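You operate a simulated robot arm through the tools that you are given. There is no shell and no other tool.

Carry out the task below with a simulated two-armed robot. There is one attempt and no reset: what you move stays moved.

TASK
Press the glued board on the green rack tray under the grey weight till its glue turns brown.
Fine: pull the tray out for it; then weight back where it stood and tray pushed in. Set down upright: what you pick out. Where these are worked on the way, their far stop is far enough and under half their travel is too little: green rack tray.

Only the result counts: the job must be done as asked and must still hold three seconds after the hand-in. Knocking over, shifting, dropping, spilling or breaking anything else fails it.

THE ROBOT
Two 7-joint arms with two-finger grippers on one trunk that stands fixed in place. Base frame: the origin is at the foot of the trunk, x ahead of it, y to its left, z up. Units: m, rad, N and s.
The left shoulder is at [0.04, 0.17, 1.173], the right one opposite. With the tool pointing down near the work surface each hand reaches from about 0.16 to 0.66 m from the base axis, measured 20 degrees to its own side. Payload 2.69 kg a hand.
The TCP of each hand is the grasp point between the finger pads, 0.02 m short of the fingertips. In the tool frame z runs along the fingers and y along their closing line. The gripper opens to 0.1 m. The gripper's body begins 0.063 m behind the TCP.
Orientation is that of the tool frame in the base frame, as a unit quaternion [x, y, z, w]. With the fingers straight down and closing along the base's y, the tool's x points along the base's -x, its y along +y and its z along -z.

THE INTERFACE
- The arms move only by the tool apply_moves. It takes "left_plan", "right_plan" or both (then of equal length, played together; a hand with none holds still); each is a list of rows, each a list of 2 entries, a list of its own where there are three numbers: the shift along the tool's x, y, z in m, then the turn, a rotation vector about the tool's x, y, z in rad. In form: [[[x, y, z], [rx, ry, rz]], ...]. A call has 1 to 20 rows; each row is the pose to reach, as a shift and turn from the pose commanded when the call began, along the tool's axes at that moment. "left_grip" and "right_grip" are, for a hand that has rows, the finger opening in m, from 0 to 0.1, set as the call begins (left out, the last holds). A row lasts 0.2 s, in which the tool goes at most 0.05 m and 0.15 rad; a call with a longer step from one row to the next is refused whole, and so is a gripper value outside its range. A pose out of reach is approached as far as the arm can. The call stops where the force on the tool passes 40 N (or 10 N more than at its start, if that is more) or the arm is blocked; 0.2 s more then pass. Each finger travels about 0.108 m/s and halts on what it meets, pressing with about 39 N; the grip force reading is that of the motor and also rises with nothing between the fingers. The clock runs only during rows and for 0.2 s after the last one: add rows that repeat a pose to give the fingers time. The reply holds the time, the measured pose of the TCP, the force on the tool along the base axes, the opening and the grip force, in the units named above and with some noise, with the torque about the TCP (base axes, N m) and any sound that the robot's microphone picked up.
- Cameras (640 x 400 px; columns grow to the right, rows downward): "scene" is now at [0.1652, 0.0558, 1.0993]; the picture's right is [0.61, -0.79, -0.01], its down [-0.18, -0.13, -0.98] and it looks along [0.77, 0.59, -0.22] (base axes); focal length 214 px, centre (320, 200). "left" rides on the left gripper at [0.07, 0.019, -0.099] in its tool frame; the picture's right is [-0.26, 0.97, 0.00], its down [-0.75, -0.20, -0.63] and it looks along [-0.61, -0.16, 0.78] (tool axes); focal length 230 px, centre (320, 200). "right" rides on the right gripper at [0.07, -0.019, -0.099] in its tool frame; the picture's right is [0.26, 0.97, 0.00], its down [-0.75, 0.20, -0.63] and it looks along [-0.61, 0.16, 0.78] (tool axes); focal length 230 px, centre (320, 200). There is no depth. A picture from a camera that has moved, and an enlarged one, comes with that camera's place and axes in the base frame and with its lens.
- snapshot(camera): a new picture of that camera. It takes no simulated time.
- move_column(by): slides the trunk up (or, below 0, down) by that many m; the arms and the scene camera ride with it, the base frame stays. It gives what a move gives, with no picture.
- aim_head(pan, tilt): turns the head with the scene camera to pan (to the left, within 1.047 rad either way) and tilt (down, from -0.506 to 1.204), counted from straight ahead of the robot. It gives what a move gives.
- inspect(camera, box): a new picture of the part [left, top, right, bottom] of that camera's present view, enlarged. It takes no simulated time.
- close_job(): hands the job in; it is judged then, once.

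Places have to be worked out from the pictures, the camera data and where the tool is seen. Open the grippers and draw the arms clear of the work before you hand the job in, unless the task says otherwise.

The tools are called after ">>>" as name(argument=value, ...) on one line, values as JSON. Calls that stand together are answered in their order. apply_moves: Moves the arms, as the interface text tells. Its arguments: {"type":"object","properties":{"left_plan":{"type":"array"},"left_grip":{"type":"number"},"right_plan":{"type":"array"},"right_grip":{"type":"number"}},"required":[]} The other tools are called the same way: move_column (by) slides the trunk up or down; aim_head (pan, tilt) turns the head that bears the scene camera; snapshot (camera) takes a picture; inspect (camera, box) takes an enlarged picture of a part of a camera's view; close_job () hands the job in.

At the start:

```text
time: 0.0
left_ee_pos: [0.3007, 0.411, 1.133]
left_orientation: [0.0, 1.0, -0.001, -0.008]
left_ft_force: [0.5, 0.8, 0.5]
left_torque: [0.02, 0.03, 0.02]
left_grip_width: 0.0999
left_grasp_force: 0.0
right_ee_pos: [0.4257, 0.0723, 1.1582]
right_orientation: [0.0, 1.0, 0.0, 0.0]
right_ft_force: [0.3, 0.3, 0.0]
right_torque: [-0.01, 0.0, 0.0]
right_grip_width: 0.0998
right_grasp_force: 0.0
trunk travel left (down, up): [-0.4, 0.29]
head pan, tilt: [0.653, 0.208]
```

scene: 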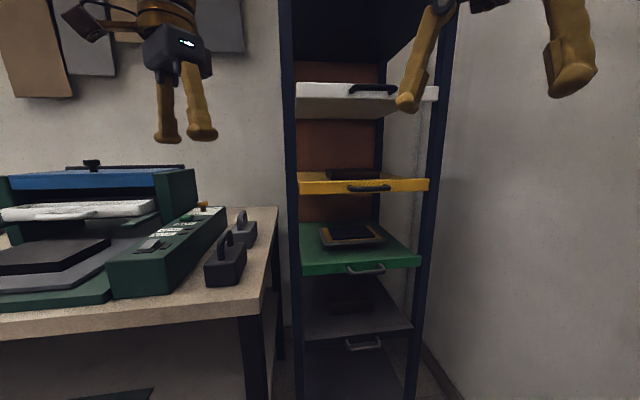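
right: 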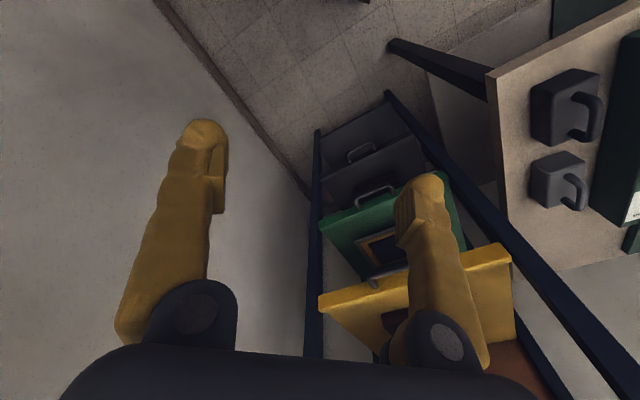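
left: 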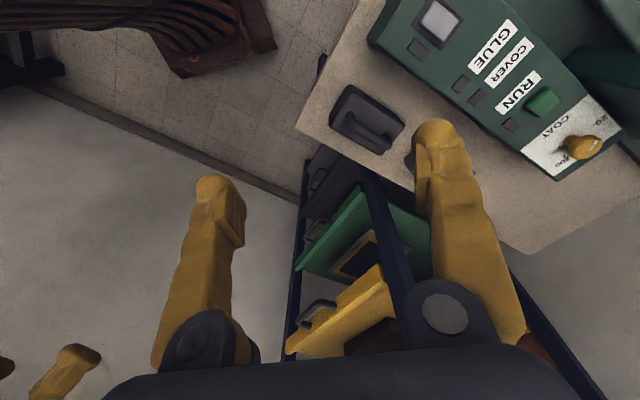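

The scene shows a rack with several trays (green third from top) and two grey weights on the table edge. I take enlarged views first to learn the details.

>>> inspect(camera="scene", box=[270, 60, 470, 360])

>>> inspect(camera="scene", box=[0, 140, 300, 330])

>>> inspect(camera="left", box=[280, 0, 640, 300])

>>> inspect(camera="right", box=[300, 50, 640, 350])

```text
1.33 times, centred on (370, 210) of scene
camera zoom: at [0.1652, 0.0558, 1.0993], right [0.61, -0.79, -0.01], down [-0.18, -0.13, -0.98], along [0.77, 0.59, -0.22], focal length 286 px, centre (253, 187)
```

zoom: 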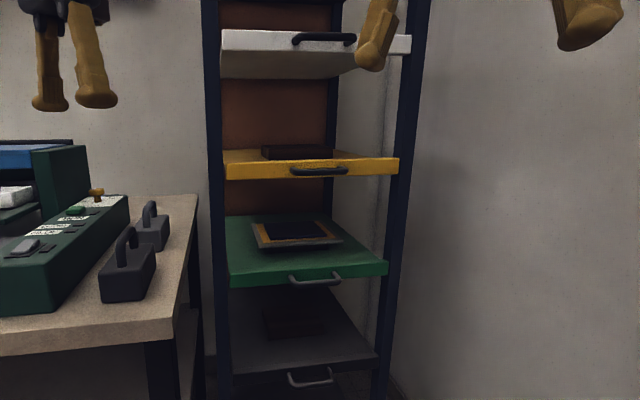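

```text
2.11 times, centred on (150, 235) of scene
camera zoom: at [0.1652, 0.0558, 1.0993], right [0.61, -0.79, -0.01], down [-0.18, -0.13, -0.98], along [0.77, 0.59, -0.22], focal length 452 px, centre (678, 126)
```

zoom: 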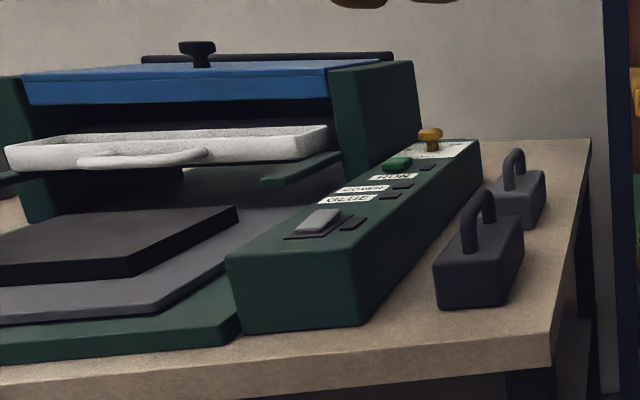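

```text
1.33 times, centred on (460, 150) of left
camera zoom: at [0.2329, 0.4284, 1.2324], right [0.26, 0.97, -0.01], down [0.76, -0.2, 0.62], along [0.6, -0.16, -0.79], focal length 307 px, centre (133, 267)
```

zoom: 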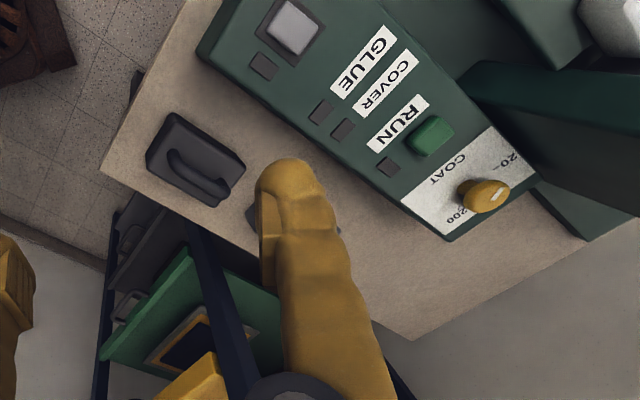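

```text
1.33 times, centred on (470, 200) of right
camera zoom: at [0.3542, 0.0552, 1.2572], right [-0.26, 0.97, 0.0], down [0.75, 0.2, 0.63], along [0.61, 0.16, -0.78], focal length 307 px, centre (120, 200)
```

zoom: 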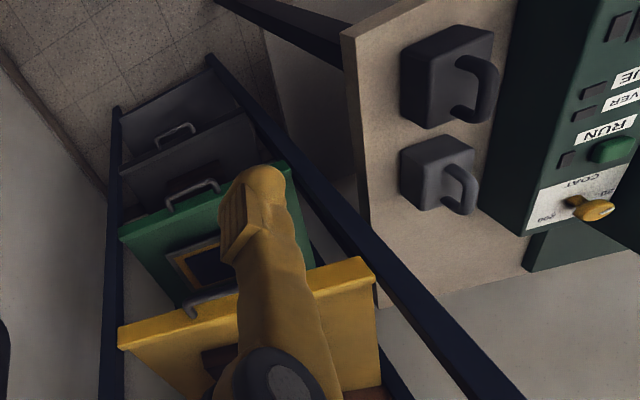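

I judge the green handle near (0.68, 0.29, 0.77) with the rack turned about 45° toward the robot, and the lighter (farther) weight near (0.47, 0.55, 0.88). I enlarge for colours and finer positions.

>>> inspect(camera="scene", box=[190, 190, 270, 300])

>>> inspect(camera="scene", box=[285, 210, 435, 300])

>>> inspect(camera="right", box=[510, 50, 630, 230])

>>> inspect(camera="right", box=[300, 140, 520, 340])

```text
3.64 times, centred on (230, 245) of scene
camera zoom: at [0.1652, 0.0558, 1.0993], right [0.61, -0.79, -0.01], down [-0.18, -0.13, -0.98], along [0.77, 0.59, -0.22], focal length 780 px, centre (647, 36)
```

zoom: 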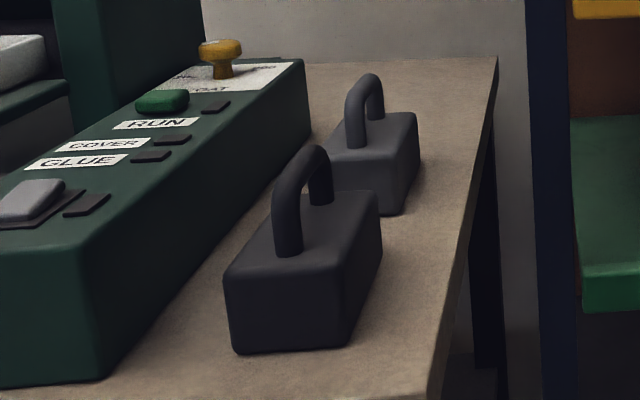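

```text
4.27 times, centred on (360, 255) of scene
camera zoom: at [0.1652, 0.0558, 1.0993], right [0.61, -0.79, -0.01], down [-0.18, -0.13, -0.98], along [0.77, 0.59, -0.22], focal length 915 px, centre (149, -35)
```

zoom: 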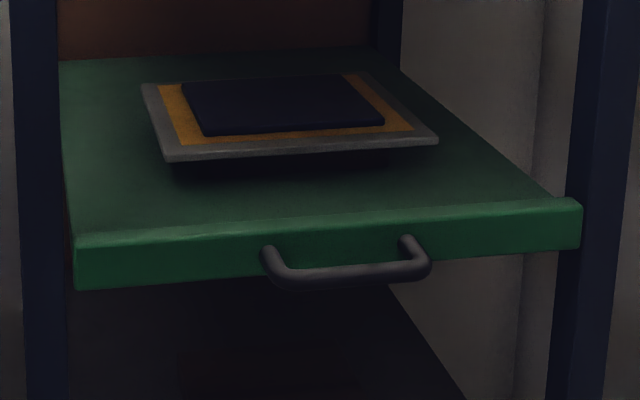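

```text
2.22 times, centred on (570, 140) of right
camera zoom: at [0.3542, 0.0552, 1.2572], right [-0.26, 0.97, 0.0], down [0.75, 0.2, 0.63], along [0.61, 0.16, -0.78], focal length 511 px, centre (-236, 333)
```

zoom: 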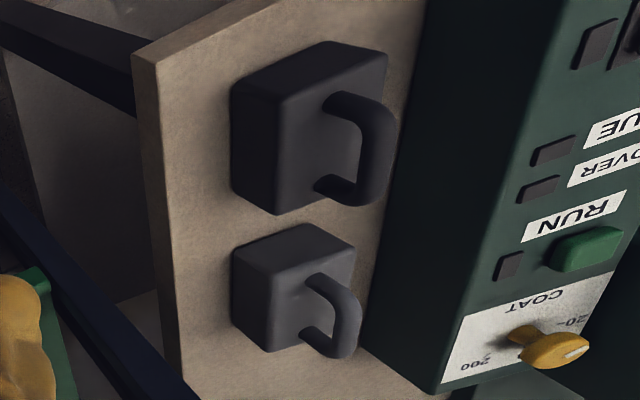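

```text
2.00 times, centred on (410, 240) of right
camera zoom: at [0.3542, 0.0552, 1.2572], right [-0.26, 0.97, 0.0], down [0.75, 0.2, 0.63], along [0.61, 0.16, -0.78], focal length 460 px, centre (140, 120)
```

zoom: 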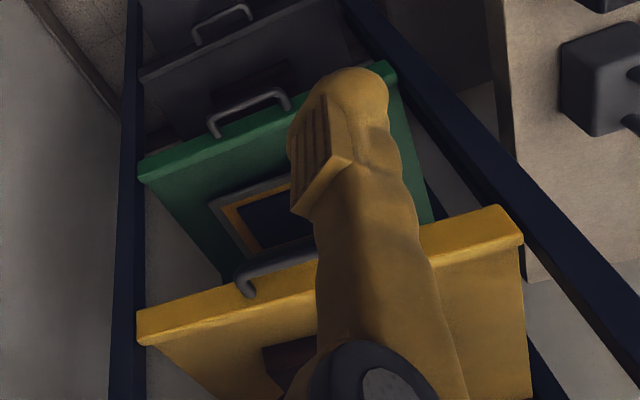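

The lighter grey, smaller weight is the farther one; the glue shows amber around a dark top board. I move the right hand out to the robot's right so it's clear of the rack, then look again.

>>> apply_moves(right_plan=[[[0.01, -0.045, 0], [0, 0, 0]], [[0.02, -0.09, 0], [0, 0, 0]], [[0.03, -0.135, 0], [0, 0, 0]], [[0.04, -0.18, 0], [0, 0, 0]], [[0.05, -0.225, 0], [0, 0, 0]], [[0.06, -0.27, 0], [0, 0, 0]], [[0.07, -0.315, 0], [0, 0, 0]], [[0.08, -0.36, 0], [0, 0, 0]], [[0.09, -0.4, 0], [0, 0, 0]]])

>>> aim_head(pan=0.5, tilt=0.5)

>>> snapshot(camera="scene")

>>> snapshot(camera="right")

```text
time: 2.0
left_ee_pos: [0.2807, 0.4092, 1.1247]
left_orientation: [0.0, 1.0, -0.001, -0.027]
left_ft_force: [-0.2, 0.1, -1.3]
left_torque: [0.02, -0.01, -0.01]
left_grip_width: 0.0999
left_grasp_force: 0.1
right_ee_pos: [0.3151, -0.3277, 1.16]
right_orientation: [-0.001, 1.0, -0.001, 0.008]
right_ft_force: [-0.7, 0.8, 0.0]
right_torque: [0.02, -0.01, 0.01]
right_grip_width: 0.0998
right_grasp_force: 0.1
trunk travel left (down, up): [-0.4, 0.29]
head pan, tilt: [0.653, 0.208]
```

```text
time: 2.8
left_ee_pos: [0.2801, 0.4102, 1.1229]
left_orientation: [0.0, 1.0, -0.001, -0.028]
left_ft_force: [-0.5, 0.0, -0.6]
left_torque: [0.02, 0.0, 0.0]
left_grip_width: 0.1
left_grasp_force: 0.0
right_ee_pos: [0.3164, -0.3253, 1.1599]
right_orientation: [0.0, 1.0, -0.001, 0.007]
right_ft_force: [-0.1, 0.8, -0.2]
right_torque: [-0.01, 0.0, -0.01]
right_grip_width: 0.1
right_grasp_force: 0.1
trunk travel left (down, up): [-0.4, 0.29]
head pan, tilt: [0.499, 0.499]
```

```text
taken
camera scene: at [0.1703, 0.0426, 1.0723], right [0.48, -0.88, -0.01], down [-0.43, -0.23, -0.87], along [0.76, 0.42, -0.49], focal length 214 px, centre (320, 200)
```

scene: 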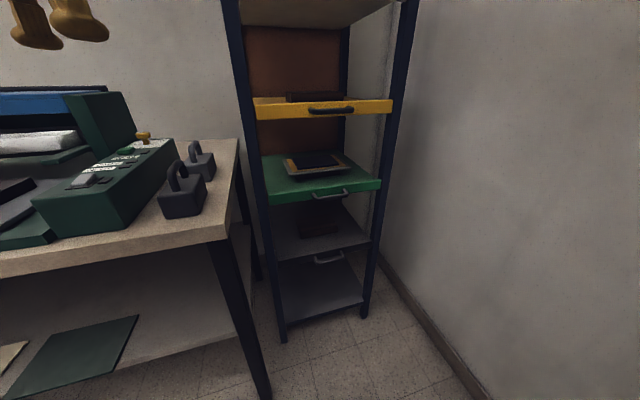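

```text
taken
camera right: at [0.2443, -0.3432, 1.2592], right [-0.26, 0.97, -0.01], down [0.74, 0.2, 0.64], along [0.62, 0.16, -0.77], focal length 230 px, centre (320, 200)
```

right: 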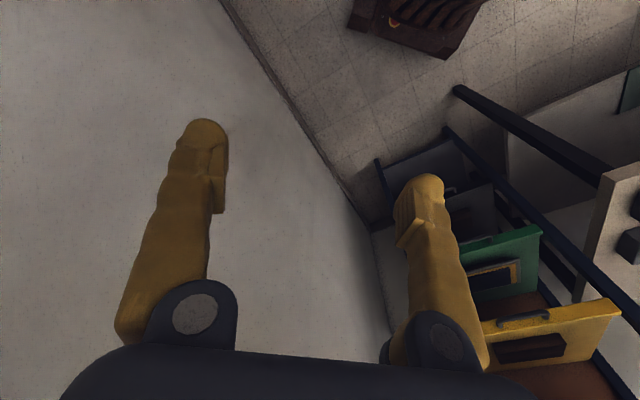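

Right hand is clear. I enlarge the rack and the weights from this new aim for measuring.

>>> inspect(camera="scene", box=[230, 80, 410, 220])

>>> inspect(camera="scene", box=[140, 120, 260, 240])

>>> inspect(camera="right", box=[440, 180, 640, 380])

>>> snapshot(camera="left")

```text
2.86 times, centred on (320, 150) of scene
camera zoom: at [0.1703, 0.0426, 1.0723], right [0.48, -0.88, -0.01], down [-0.43, -0.23, -0.87], along [0.76, 0.42, -0.49], focal length 613 px, centre (320, 343)
```

zoom: 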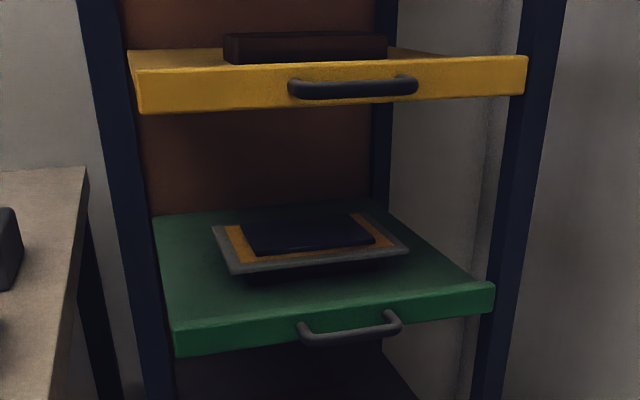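

```text
3.33 times, centred on (200, 180) of scene
camera zoom: at [0.1703, 0.0426, 1.0723], right [0.48, -0.88, -0.01], down [-0.43, -0.23, -0.87], along [0.76, 0.42, -0.49], focal length 715 px, centre (720, 267)
```

zoom: 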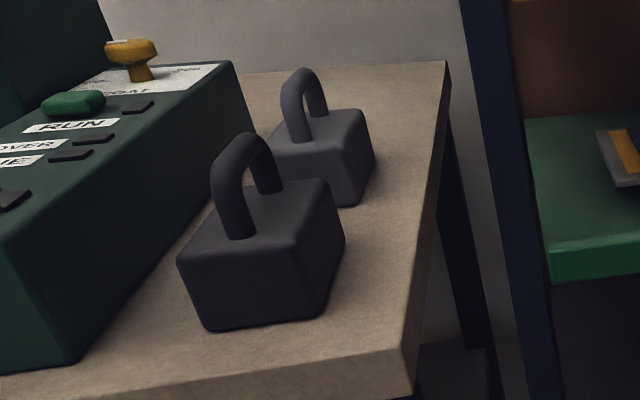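

```text
2.00 times, centred on (540, 280) of right
camera zoom: at [0.2443, -0.3432, 1.2592], right [-0.26, 0.97, -0.01], down [0.74, 0.2, 0.64], along [0.62, 0.16, -0.77], focal length 460 px, centre (-120, 40)
```

zoom: 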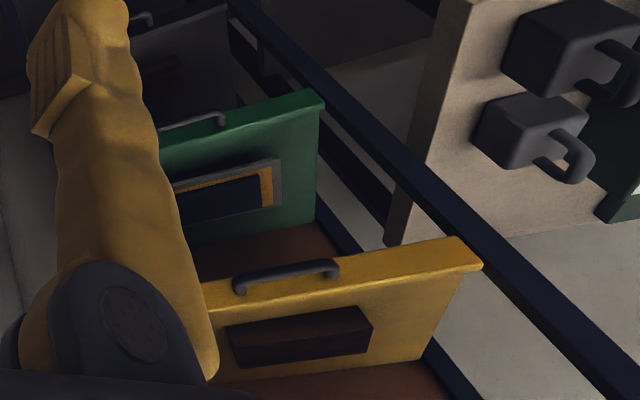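

```text
taken
camera left: at [0.2166, 0.4279, 1.2259], right [0.26, 0.97, -0.02], down [0.78, -0.2, 0.59], along [0.57, -0.16, -0.81], focal length 230 px, centre (320, 200)
```

left: 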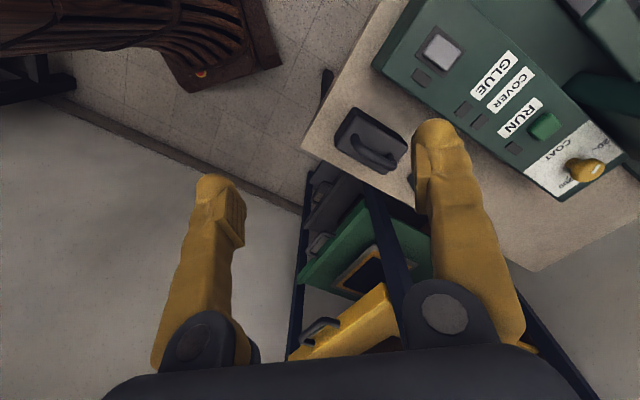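

The weights are near (0.47, 0.55) for the grey one, table top near z≈0.82–0.84. I shift the left hand 0.13 m to its left so its camera sees the grey weight between the fingers.

>>> apply_moves(left_plan=[[[0, 0.045, 0], [0, 0, 0]], [[0, 0.09, 0], [0, 0, 0]], [[0, 0.13, 0], [0, 0, 0]], [[0, 0.13, 0], [0, 0, 0]]])

>>> snapshot(camera="left")

>>> snapshot(camera="scene")

```text
time: 3.8
left_ee_pos: [0.2838, 0.5397, 1.1361]
left_orientation: [0.0, 1.0, -0.001, 0.002]
left_ft_force: [-0.1, -0.4, -0.9]
left_torque: [0.03, 0.01, 0.05]
left_grip_width: 0.1001
left_grasp_force: 0.1
right_ee_pos: [0.3167, -0.3265, 1.1619]
right_orientation: [-0.001, 1.0, -0.001, 0.008]
right_ft_force: [0.1, -0.7, -1.1]
right_torque: [0.02, 0.0, -0.01]
right_grip_width: 0.1001
right_grasp_force: 0.0
trunk travel left (down, up): [-0.4, 0.29]
head pan, tilt: [0.499, 0.499]
```

```text
taken
camera left: at [0.2144, 0.5579, 1.2352], right [0.26, 0.97, 0.0], down [0.75, -0.2, 0.63], along [0.61, -0.16, -0.78], focal length 230 px, centre (320, 200)
```

left: 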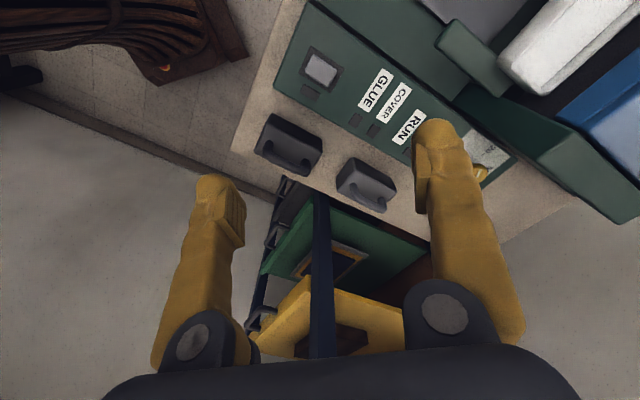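

```text
taken
camera scene: at [0.1705, 0.0418, 1.0722], right [0.48, -0.88, -0.01], down [-0.44, -0.23, -0.87], along [0.76, 0.42, -0.49], focal length 214 px, centre (320, 200)
```

scene: 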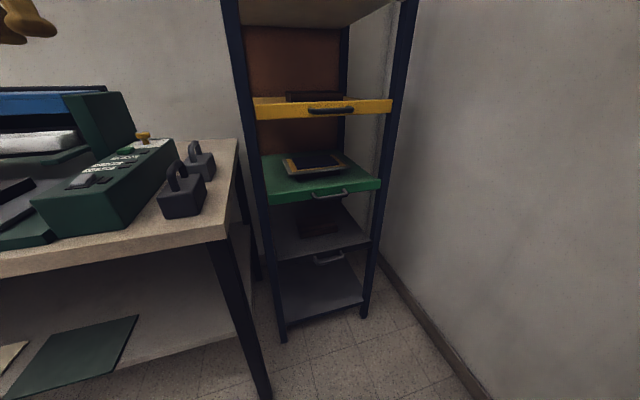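

Both weights are visible between the fingers now. I enlarge this view to measure them.

>>> inspect(camera="left", box=[220, 90, 440, 230])

>>> inspect(camera="left", box=[240, 160, 440, 360])

```text
2.86 times, centred on (330, 160) of left
camera zoom: at [0.2144, 0.5579, 1.2352], right [0.26, 0.97, 0.0], down [0.75, -0.2, 0.63], along [0.61, -0.16, -0.78], focal length 657 px, centre (291, 314)
```

zoom: 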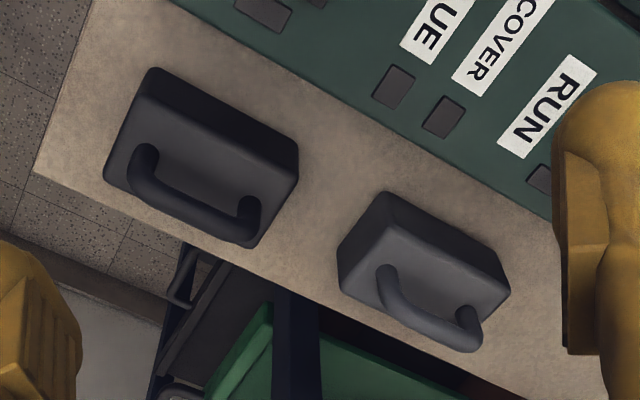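

```text
2.00 times, centred on (340, 260) of left
camera zoom: at [0.2144, 0.5579, 1.2352], right [0.26, 0.97, 0.0], down [0.75, -0.2, 0.63], along [0.61, -0.16, -0.78], focal length 460 px, centre (280, 80)
```

zoom: 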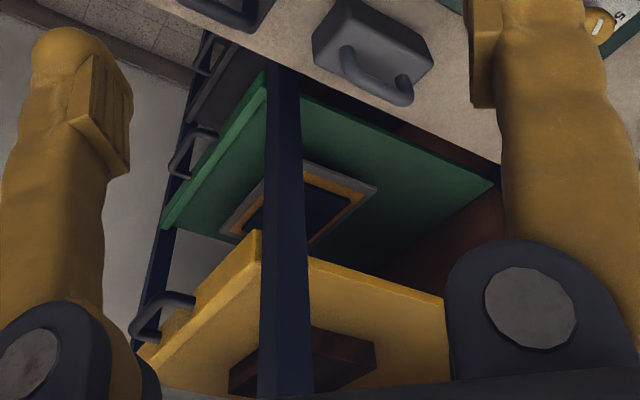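

Triangulating: table top z≈0.844 with its near corner at (0.364, 0.346); grey weight centre ≈(0.49, 0.576), handle arch running along the 45° direction with top ≈0.935. I'll bring the left hand to a free spot in front of the rack, ahead of lowering the trunk for the tray handle.

>>> apply_moves(left_plan=[[[-0.02, -0.04, 0], [0, 0, 0]], [[-0.04, -0.08, 0], [0, 0, 0]], [[-0.065, -0.12, 0], [0, 0, 0]], [[-0.09, -0.16, 0], [0, 0, 0]], [[-0.115, -0.2, 0], [0, 0, 0]], [[-0.14, -0.24, 0], [0, 0, 0]], [[-0.165, -0.28, 0], [0, 0, 0]], [[-0.19, -0.31, 0], [0, 0, 0]], [[-0.2, -0.34, 0], [0, 0, 0]], [[-0.2, -0.34, 0], [0, 0, 0]]])

>>> snapshot(camera="left")

>>> snapshot(camera="scene")

```text
time: 6.0
left_ee_pos: [0.4831, 0.2005, 1.1372]
left_orientation: [0.0, 1.0, -0.001, -0.001]
left_ft_force: [0.1, 1.3, -0.1]
left_torque: [0.01, 0.0, 0.02]
left_grip_width: 0.1001
left_grasp_force: 0.1
right_ee_pos: [0.3179, -0.3243, 1.1607]
right_orientation: [0.0, 1.0, -0.001, 0.008]
right_ft_force: [0.3, -0.3, 0.2]
right_torque: [0.02, -0.02, -0.01]
right_grip_width: 0.1003
right_grasp_force: 0.1
trunk travel left (down, up): [-0.4, 0.29]
head pan, tilt: [0.499, 0.499]
```

```text
taken
camera left: at [0.4126, 0.219, 1.2369], right [0.26, 0.97, 0.0], down [0.75, -0.2, 0.63], along [0.61, -0.16, -0.78], focal length 230 px, centre (320, 200)
```

left: 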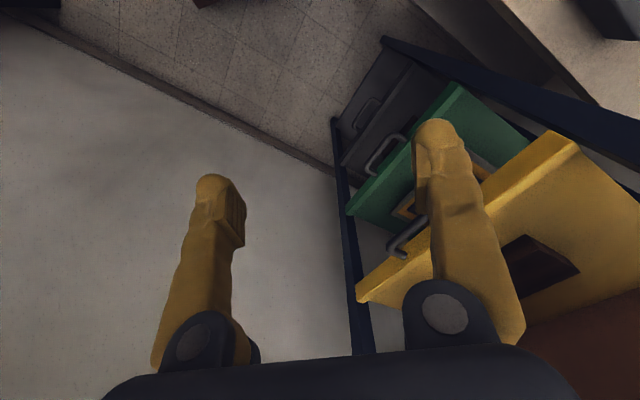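

```text
taken
camera scene: at [0.1706, 0.0431, 1.0722], right [0.48, -0.88, -0.01], down [-0.44, -0.23, -0.87], along [0.76, 0.42, -0.49], focal length 214 px, centre (320, 200)
```

scene: 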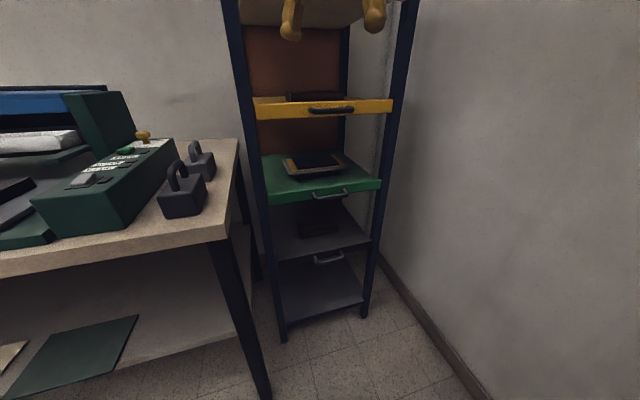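

The left hand hangs at (0.48, 0.20), clear of the rack. I enlarge the handle view, then lower the trunk by 0.2 m.

>>> inspect(camera="left", box=[320, 60, 560, 300])

>>> move_column(by=-0.2)

>>> snapshot(camera="left")

>>> snapshot(camera="scene")

```text
1.67 times, centred on (440, 180) of left
camera zoom: at [0.4126, 0.219, 1.2369], right [0.26, 0.97, 0.0], down [0.75, -0.2, 0.63], along [0.61, -0.16, -0.78], focal length 384 px, centre (120, 233)
```

zoom: 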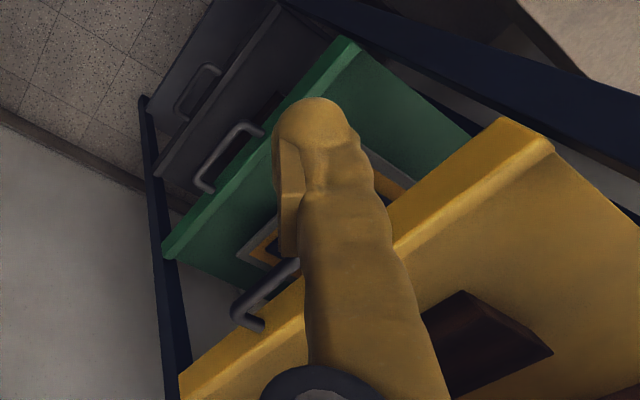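

```text
time: 8.2
left_ee_pos: [0.483, 0.2013, 0.9383]
left_orientation: [0.0, 1.0, 0.001, 0.0]
left_ft_force: [0.3, -0.2, -0.1]
left_torque: [-0.01, 0.01, -0.02]
left_grip_width: 0.1
left_grasp_force: 0.1
right_ee_pos: [0.3155, -0.3243, 0.9623]
right_orientation: [0.0, 1.0, -0.002, 0.008]
right_ft_force: [-0.5, 1.0, -0.2]
right_torque: [0.0, 0.0, 0.01]
right_grip_width: 0.0999
right_grasp_force: 0.0
trunk travel left (down, up): [-0.2, 0.49]
head pan, tilt: [0.499, 0.499]
```

```text
taken
camera left: at [0.4122, 0.2189, 1.0374], right [0.26, 0.97, 0.0], down [0.75, -0.2, 0.63], along [0.61, -0.16, -0.78], focal length 230 px, centre (320, 200)
```

left: 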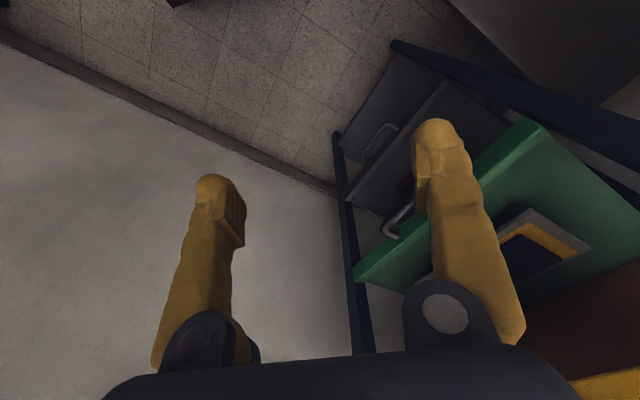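

```text
taken
camera scene: at [0.167, 0.0427, 0.8723], right [0.48, -0.88, -0.01], down [-0.44, -0.23, -0.87], along [0.76, 0.42, -0.49], focal length 214 px, centre (320, 200)
```

scene: 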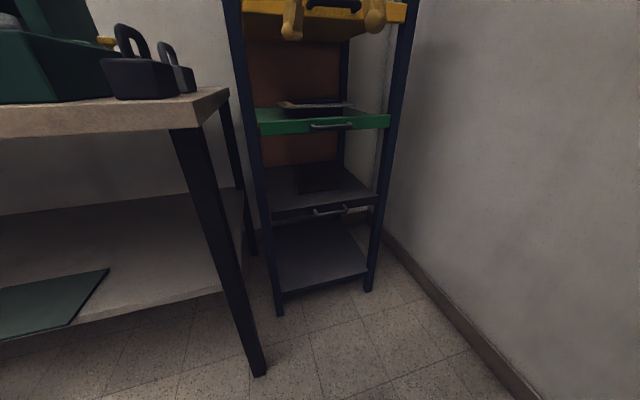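

The scene camera is now almost level with the tray. I enlarge it for vertical triangulation of the green tray, handle and weights.

>>> inspect(camera="scene", box=[240, 80, 400, 160])

>>> inspect(camera="scene", box=[90, 0, 250, 140])

>>> inspect(camera="left", box=[330, 100, 630, 300])

```text
4.00 times, centred on (320, 120) of scene
camera zoom: at [0.167, 0.0427, 0.8723], right [0.48, -0.88, -0.01], down [-0.44, -0.23, -0.87], along [0.76, 0.42, -0.49], focal length 858 px, centre (320, 520)
```

zoom: 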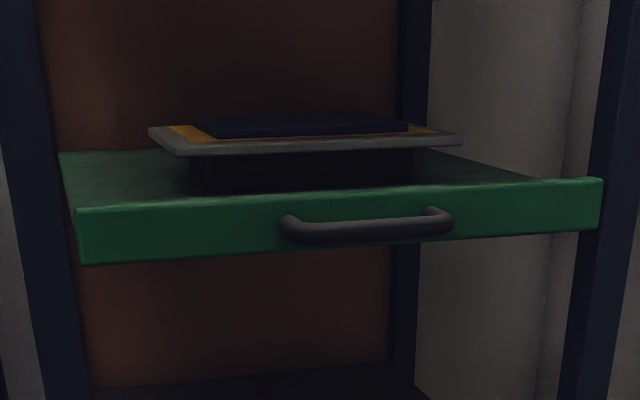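

```text
2.86 times, centred on (170, 70) of scene
camera zoom: at [0.167, 0.0427, 0.8723], right [0.48, -0.88, -0.01], down [-0.44, -0.23, -0.87], along [0.76, 0.42, -0.49], focal length 613 px, centre (749, 571)
```

zoom: 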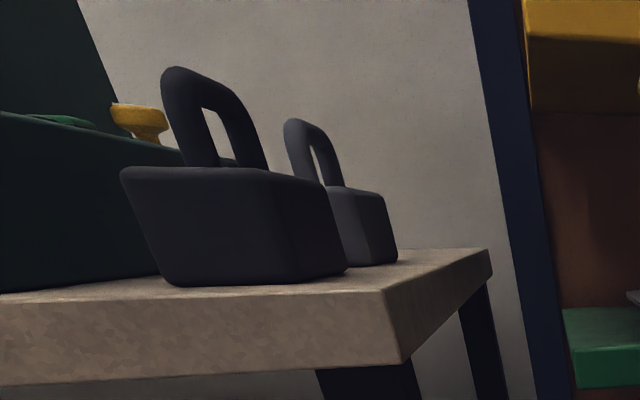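

```text
2.00 times, centred on (480, 200) of left
camera zoom: at [0.4122, 0.2189, 1.0374], right [0.26, 0.97, 0.0], down [0.75, -0.2, 0.63], along [0.61, -0.16, -0.78], focal length 460 px, centre (0, 200)
```

zoom: 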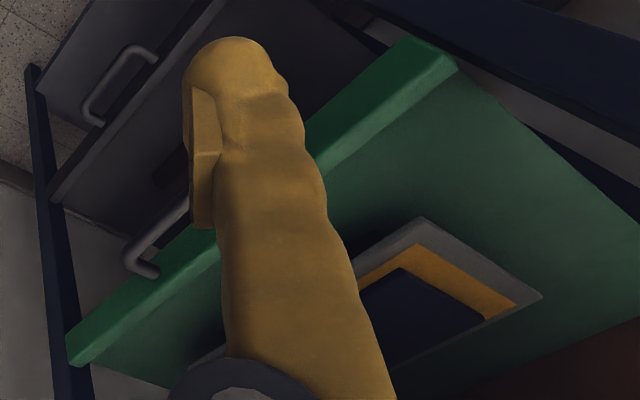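

Handle bar is at ≈(0.678, 0.287, 0.765), ~0.034 m off the tray front, bar axis at −45°. I turn the left hand to point at it (yaw 35°, 20° below level, fingers closing vertically), first half of the motion.

>>> apply_moves(left_plan=[[[-0.009, 0.002, 0.012], [-0.102, -0.053, 0.076]], [[-0.018, 0.004, 0.024], [-0.204, -0.106, 0.152]], [[-0.027, 0.006, 0.036], [-0.306, -0.159, 0.227]], [[-0.036, 0.008, 0.048], [-0.408, -0.212, 0.303]], [[-0.045, 0.01, 0.06], [-0.51, -0.265, 0.379]], [[-0.054, 0.012, 0.072], [-0.612, -0.319, 0.455]]], left_grip=0.06)

>>> snapshot(camera="left")

>>> snapshot(camera="scene")

```text
time: 9.6
left_ee_pos: [0.5362, 0.2179, 0.8731]
left_orientation: [0.211, 0.921, 0.286, 0.162]
left_ft_force: [0.3, -0.3, -0.2]
left_torque: [-0.03, 0.0, 0.03]
left_grip_width: 0.0599
left_grasp_force: 0.1
right_ee_pos: [0.3172, -0.326, 0.9607]
right_orientation: [0.0, 1.0, -0.001, 0.008]
right_ft_force: [0.2, 0.3, 0.0]
right_torque: [0.01, -0.01, 0.0]
right_grip_width: 0.1003
right_grasp_force: 0.0
trunk travel left (down, up): [-0.2, 0.49]
head pan, tilt: [0.499, 0.499]
```

```text
taken
camera left: at [0.4405, 0.2182, 0.949], right [0.51, 0.6, 0.62], down [0.32, -0.8, 0.51], along [0.8, -0.06, -0.6], focal length 230 px, centre (320, 200)
```

left: 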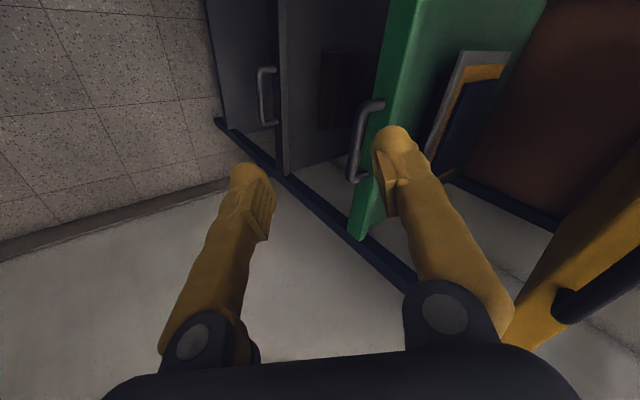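

```text
taken
camera scene: at [0.1671, 0.0426, 0.8722], right [0.48, -0.88, -0.01], down [-0.44, -0.23, -0.87], along [0.76, 0.42, -0.49], focal length 214 px, centre (320, 200)
```

scene: 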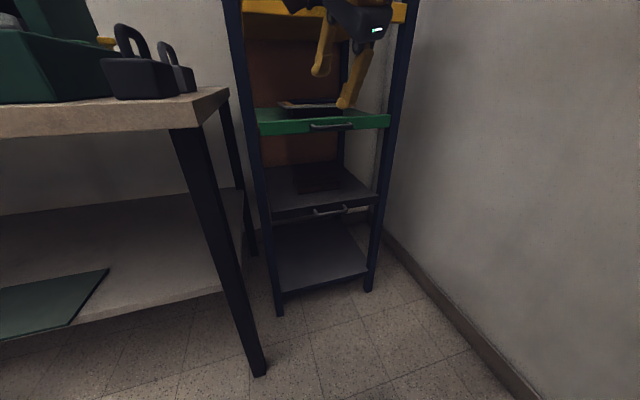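

The half turn went as planned and nothing is touched. I finish the turn while closing in to about 0.12 m short of the handle.

>>> apply_moves(left_plan=[[[-0.006, -0.0044, 0.015], [-0.102, -0.053, 0.076]], [[-0.012, -0.0088, 0.03], [-0.204, -0.106, 0.152]], [[-0.018, -0.0132, 0.045], [-0.306, -0.159, 0.227]], [[-0.024, -0.0176, 0.06], [-0.408, -0.212, 0.303]], [[-0.0292, -0.0221, 0.0754], [-0.51, -0.265, 0.379]], [[-0.0292, -0.0221, 0.0754], [-0.51, -0.265, 0.379]]], left_grip=0.06)

>>> snapshot(camera="left")

>>> snapshot(camera="scene")

```text
time: 11.2
left_ee_pos: [0.5695, 0.2533, 0.8075]
left_orientation: [0.334, 0.755, 0.499, 0.262]
left_ft_force: [-0.1, -0.7, 0.8]
left_torque: [0.01, 0.02, -0.01]
left_grip_width: 0.0598
left_grasp_force: 0.1
right_ee_pos: [0.2983, -0.3252, 0.9662]
right_orientation: [-0.001, 1.0, 0.0, 0.019]
right_ft_force: [-0.6, -0.2, -0.3]
right_torque: [0.04, -0.1, -0.01]
right_grip_width: 0.1002
right_grasp_force: 0.0
trunk travel left (down, up): [-0.2, 0.49]
head pan, tilt: [0.499, 0.499]
stopped in row 6 (left hand): the arm was blocked; the commanded pose is now the measured one
```

```text
taken
camera left: at [0.4577, 0.254, 0.857], right [0.4, 0.07, 0.91], down [-0.03, -1.0, 0.09], along [0.92, -0.06, -0.4], focal length 230 px, centre (320, 200)
```

left: 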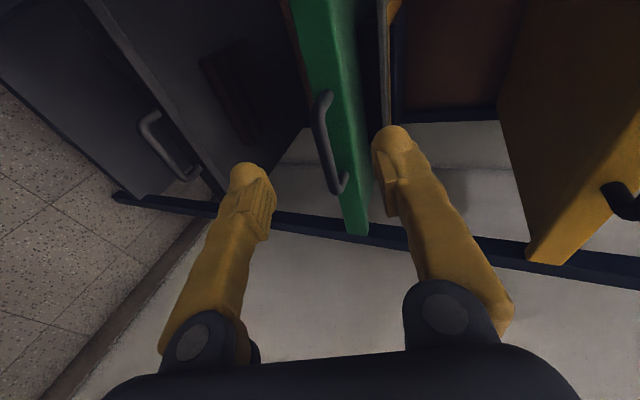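

```text
taken
camera scene: at [0.165, 0.0426, 0.8727], right [0.48, -0.88, -0.01], down [-0.43, -0.23, -0.87], along [0.76, 0.42, -0.49], focal length 214 px, centre (320, 200)
```

scene: 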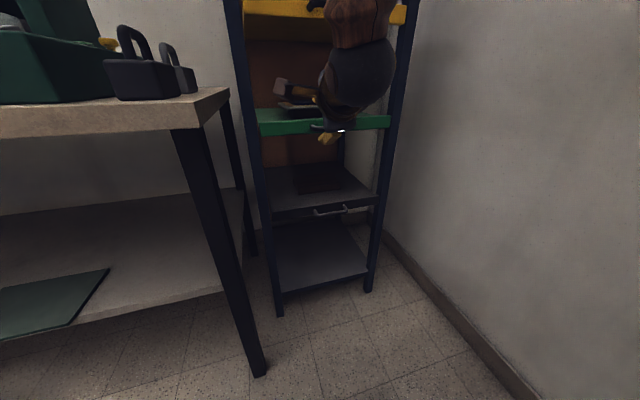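

The last step was blocked about 0.1 rad short. I look closely at the forearm versus the yellow tray to see whether something touches.

>>> aim_head(pan=0.45, tilt=0.1)

>>> snapshot(camera="scene")

>>> inspect(camera="left", box=[240, 40, 640, 290])

>>> snapshot(camera="right")

```text
time: 12.0
left_ee_pos: [0.5739, 0.2523, 0.8084]
left_orientation: [0.335, 0.756, 0.497, 0.264]
left_ft_force: [0.1, 0.4, -0.4]
left_torque: [0.03, -0.01, 0.01]
left_grip_width: 0.0599
left_grasp_force: 0.0
right_ee_pos: [0.3014, -0.3257, 0.9652]
right_orientation: [-0.001, 1.0, -0.001, 0.017]
right_ft_force: [0.7, 0.6, -0.3]
right_torque: [-0.02, 0.01, 0.0]
right_grip_width: 0.1
right_grasp_force: 0.1
trunk travel left (down, up): [-0.2, 0.49]
head pan, tilt: [0.45, 0.099]
```

```text
taken
camera scene: at [0.1708, 0.0392, 0.9091], right [0.44, -0.9, -0.01], down [-0.11, -0.04, -0.99], along [0.89, 0.43, -0.12], focal length 214 px, centre (320, 200)
```

scene: 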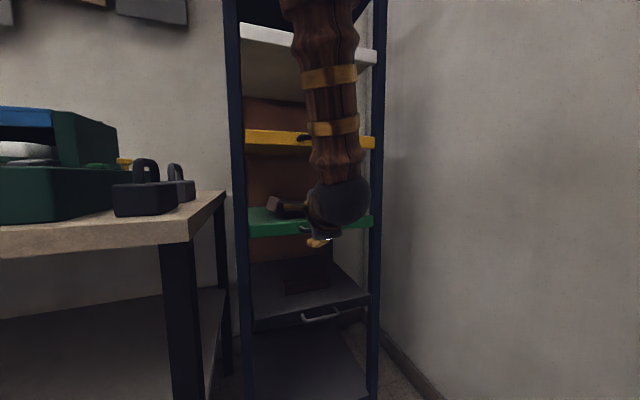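

```text
1.60 times, centred on (440, 165) of left
camera zoom: at [0.4612, 0.2523, 0.8574], right [0.4, 0.07, 0.91], down [-0.03, -1.0, 0.09], along [0.92, -0.07, -0.39], focal length 368 px, centre (128, 256)
```

zoom: 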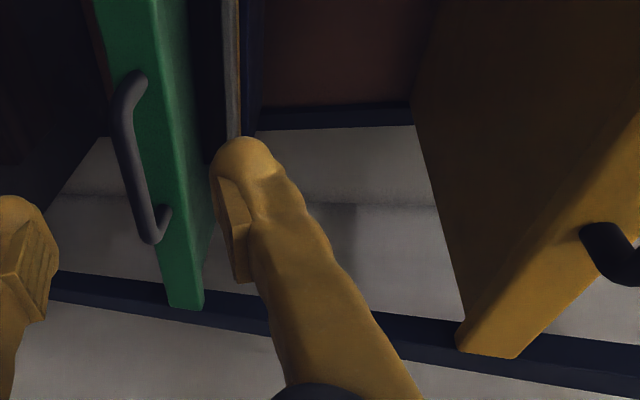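

```text
taken
camera right: at [0.2276, -0.3433, 1.0627], right [-0.26, 0.97, -0.01], down [0.73, 0.2, 0.65], along [0.63, 0.16, -0.76], focal length 230 px, centre (320, 200)
```

right: 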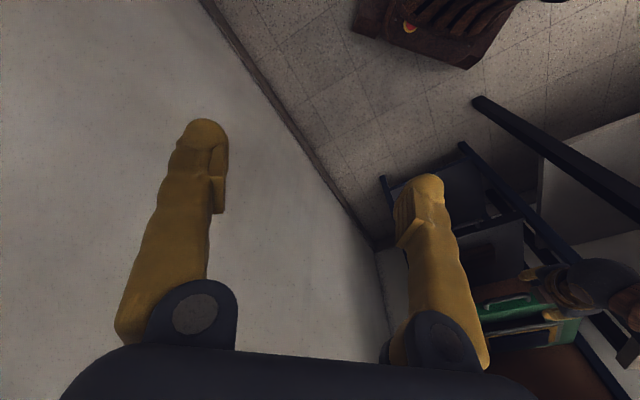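

Only a wrist limit: nothing touches, and the hand already points well (yaw 38°, 21° down, closing near vertical). I narrow the fingers to 0.045 and move in most of the way along the tool axis with the small sideways correction.

>>> apply_moves(left_plan=[[[-0.01, -0.002, 0.0], [0, 0, 0]], [[-0.02, -0.004, 0.02], [0, 0, 0]], [[-0.028, -0.006, 0.04], [0, 0, 0]], [[-0.028, -0.006, 0.06], [0, 0, 0]], [[-0.028, -0.006, 0.07], [0, 0, 0]], [[-0.028, -0.006, 0.07], [0, 0, 0]]], left_grip=0.045)

>>> snapshot(camera="left")

>>> snapshot(camera="scene")

```text
time: 13.4
left_ee_pos: [0.6435, 0.269, 0.7817]
left_orientation: [0.335, 0.753, 0.501, 0.264]
left_ft_force: [0.5, -0.3, 0.1]
left_torque: [0.04, -0.02, 0.01]
left_grip_width: 0.0451
left_grasp_force: 0.0
right_ee_pos: [0.3007, -0.3259, 0.9647]
right_orientation: [0.0, 1.0, -0.002, 0.017]
right_ft_force: [-0.2, 0.1, 0.3]
right_torque: [0.03, 0.01, 0.02]
right_grip_width: 0.1
right_grasp_force: 0.1
trunk travel left (down, up): [-0.2, 0.49]
head pan, tilt: [0.45, 0.099]
```

```text
taken
camera left: at [0.5296, 0.2692, 0.8292], right [0.4, 0.07, 0.91], down [-0.03, -1.0, 0.09], along [0.92, -0.06, -0.39], focal length 230 px, centre (320, 200)
```

left: 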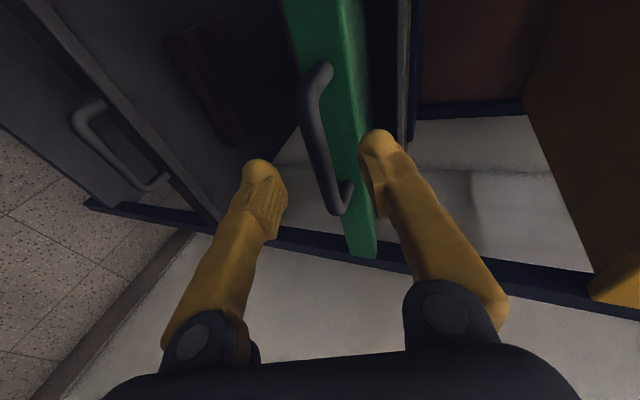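

```text
taken
camera scene: at [0.1707, 0.0392, 0.9092], right [0.43, -0.9, -0.01], down [-0.11, -0.04, -0.99], along [0.89, 0.43, -0.11], focal length 214 px, centre (320, 200)
```

scene: 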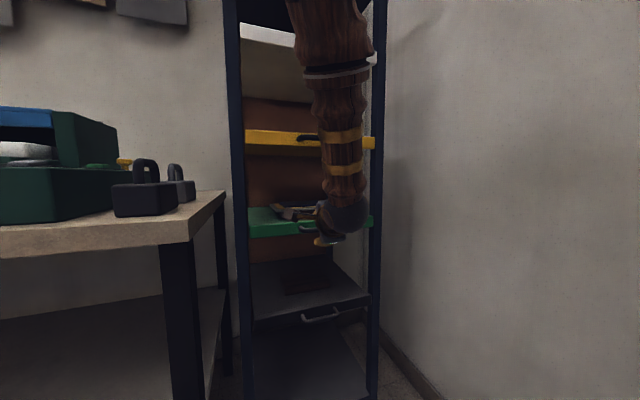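

The bar sits centred between the fingers, about 0.04 m ahead. I advance 0.036 m, then look before closing.

>>> apply_moves(left_plan=[[[0.004, 0, 0.012], [0, 0, 0]], [[0.008, 0, 0.024], [0, 0, 0]], [[0.008, 0, 0.032], [0, 0, 0]], [[0.008, 0, 0.036], [0, 0, 0]], [[0.008, 0, 0.036], [0, 0, 0]]], left_grip=0.045)

>>> snapshot(camera="left")

>>> inspect(camera="scene", box=[240, 180, 400, 270])

```text
time: 14.6
left_ee_pos: [0.6654, 0.2889, 0.7678]
left_orientation: [0.341, 0.751, 0.5, 0.266]
left_ft_force: [0.4, 0.2, -0.3]
left_torque: [0.0, 0.01, 0.03]
left_grip_width: 0.0451
left_grasp_force: 0.0
right_ee_pos: [0.3012, -0.3254, 0.9661]
right_orientation: [0.0, 1.0, -0.001, 0.017]
right_ft_force: [-0.3, -0.6, -0.1]
right_torque: [0.01, -0.02, 0.03]
right_grip_width: 0.1001
right_grasp_force: 0.1
trunk travel left (down, up): [-0.2, 0.49]
head pan, tilt: [0.45, 0.099]
```

```text
taken
camera left: at [0.5525, 0.2907, 0.816], right [0.4, 0.06, 0.92], down [-0.04, -1.0, 0.08], along [0.92, -0.07, -0.39], focal length 230 px, centre (320, 200)
```

left: 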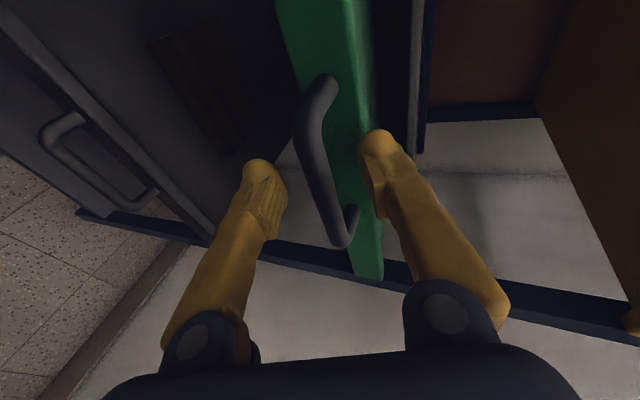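

```text
4.00 times, centred on (320, 225) of scene
camera zoom: at [0.1707, 0.0392, 0.9092], right [0.43, -0.9, -0.01], down [-0.11, -0.04, -0.99], along [0.89, 0.43, -0.11], focal length 858 px, centre (320, 100)
```

zoom: 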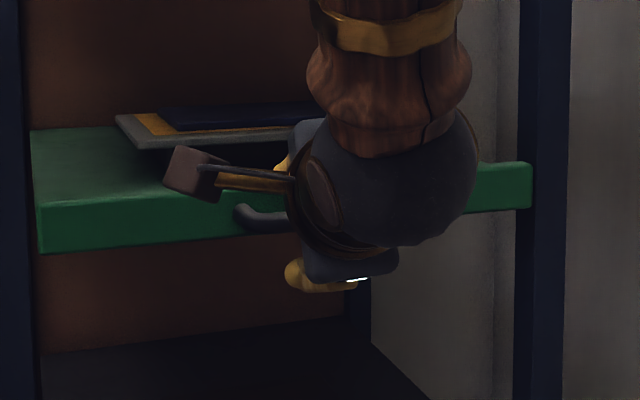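

The bar is now between the pads near the TCP. I close the left gripper on it.

>>> apply_moves(left_plan=[[[0, 0, 0.002], [0, 0, 0]], [[0, 0, 0.002], [0, 0, 0]], [[0, 0, 0.002], [0, 0, 0]], [[0, 0, 0.002], [0, 0, 0]]], left_grip=0.0)

>>> snapshot(camera="left")

```text
time: 15.6
left_ee_pos: [0.6664, 0.2903, 0.766]
left_orientation: [0.341, 0.751, 0.5, 0.265]
left_ft_force: [-0.4, 3.0, -3.8]
left_torque: [0.12, 0.13, 0.11]
left_grip_width: 0.0064
left_grasp_force: 34.6
right_ee_pos: [0.3027, -0.3245, 0.9655]
right_orientation: [0.0, 1.0, -0.002, 0.016]
right_ft_force: [0.7, 0.4, 0.5]
right_torque: [0.0, -0.03, 0.01]
right_grip_width: 0.0998
right_grasp_force: 0.2
trunk travel left (down, up): [-0.2, 0.49]
head pan, tilt: [0.45, 0.099]
```

```text
taken
camera left: at [0.5542, 0.2926, 0.8149], right [0.4, 0.06, 0.92], down [-0.04, -1.0, 0.08], along [0.92, -0.07, -0.39], focal length 230 px, centre (320, 200)
```

left: 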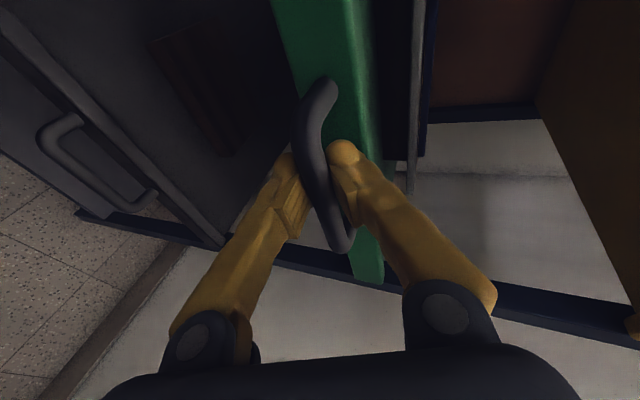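

Gripped (34.6 N on the bar). I pull along the rack's outward normal, first 0.1 m gently.

>>> apply_moves(left_plan=[[[-0.0023, -0.0073, -0.0185], [0, 0, 0]], [[-0.0046, -0.0146, -0.037], [0, 0, 0]], [[-0.0069, -0.0218, -0.0554], [0, 0, 0]], [[-0.0092, -0.0291, -0.0739], [0, 0, 0]], [[-0.0115, -0.0364, -0.0924], [0, 0, 0]], [[-0.0115, -0.0364, -0.0924], [0, 0, 0]]], left_grip=0.0)

>>> snapshot(camera="left")

>>> snapshot(camera="scene")

```text
time: 16.2
left_ee_pos: [0.6434, 0.2889, 0.7628]
left_orientation: [0.33, 0.757, 0.501, 0.259]
left_ft_force: [70.3, -72.0, -11.8]
left_torque: [2.0, -0.43, -0.62]
left_grip_width: 0.006
left_grasp_force: 31.0
right_ee_pos: [0.2919, -0.3325, 0.9663]
right_orientation: [0.001, 1.0, 0.003, 0.022]
right_ft_force: [0.7, 0.4, -0.1]
right_torque: [0.01, 0.0, 0.0]
right_grip_width: 0.0999
right_grasp_force: 0.0
trunk travel left (down, up): [-0.2, 0.49]
head pan, tilt: [0.45, 0.099]
stopped in row 2 (left hand): the force on the tool passed its limit at 50 N (the readings are from after the stop); the commanded pose is now the measured one
```

```text
taken
camera left: at [0.5304, 0.2877, 0.8115], right [0.4, 0.08, 0.91], down [-0.02, -1.0, 0.09], along [0.92, -0.05, -0.4], focal length 230 px, centre (320, 200)
```

left: 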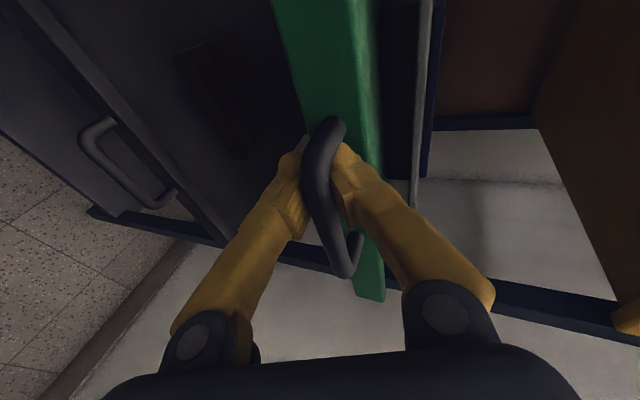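

```text
taken
camera scene: at [0.1771, 0.0337, 0.908], right [0.43, -0.9, -0.02], down [-0.11, -0.04, -0.99], along [0.89, 0.43, -0.12], focal length 214 px, centre (320, 200)
```

scene: 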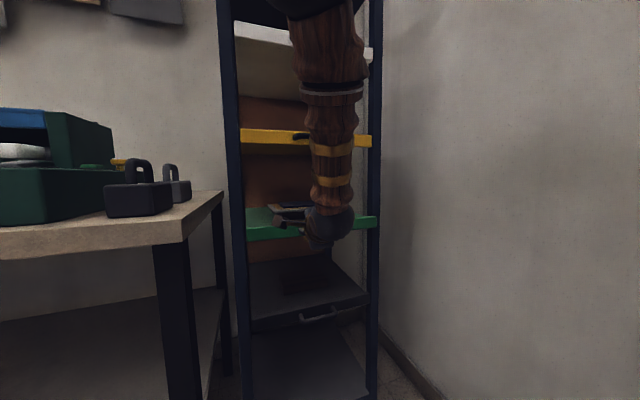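

The force was sideways along the bar, not along the pull: the wrist limit made the hand drift. I'll let go of the bar and re-grip with the hand tilted steeper downward; first open the fingers.

>>> apply_moves(left_plan=[[[0, 0, 0], [0, 0, 0]], [[0, 0, 0], [0, 0, 0]]], left_grip=0.045)

>>> snapshot(camera="left")

```text
time: 16.8
left_ee_pos: [0.634, 0.3048, 0.7701]
left_orientation: [0.312, 0.762, 0.507, 0.256]
left_ft_force: [0.0, -0.6, -0.5]
left_torque: [0.04, -0.01, 0.09]
left_grip_width: 0.0451
left_grasp_force: 0.0
right_ee_pos: [0.2891, -0.3276, 0.9685]
right_orientation: [0.0, 1.0, -0.001, 0.022]
right_ft_force: [1.2, -0.4, -0.8]
right_torque: [0.06, 0.09, 0.01]
right_grip_width: 0.1003
right_grasp_force: 0.2
trunk travel left (down, up): [-0.2, 0.49]
head pan, tilt: [0.45, 0.099]
```

```text
taken
camera left: at [0.5203, 0.2999, 0.8174], right [0.38, 0.09, 0.92], down [0.02, -1.0, 0.09], along [0.92, -0.02, -0.38], focal length 230 px, centre (320, 200)
```

left: 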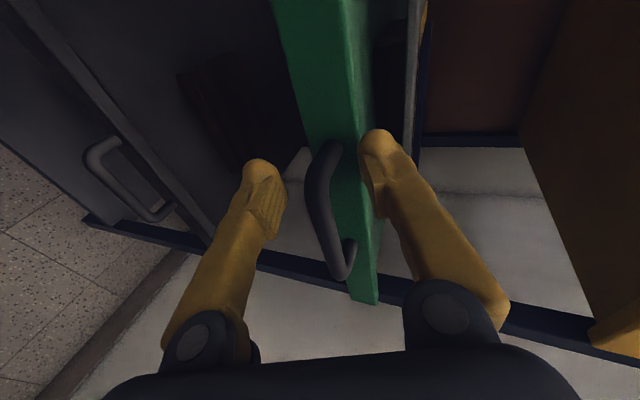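

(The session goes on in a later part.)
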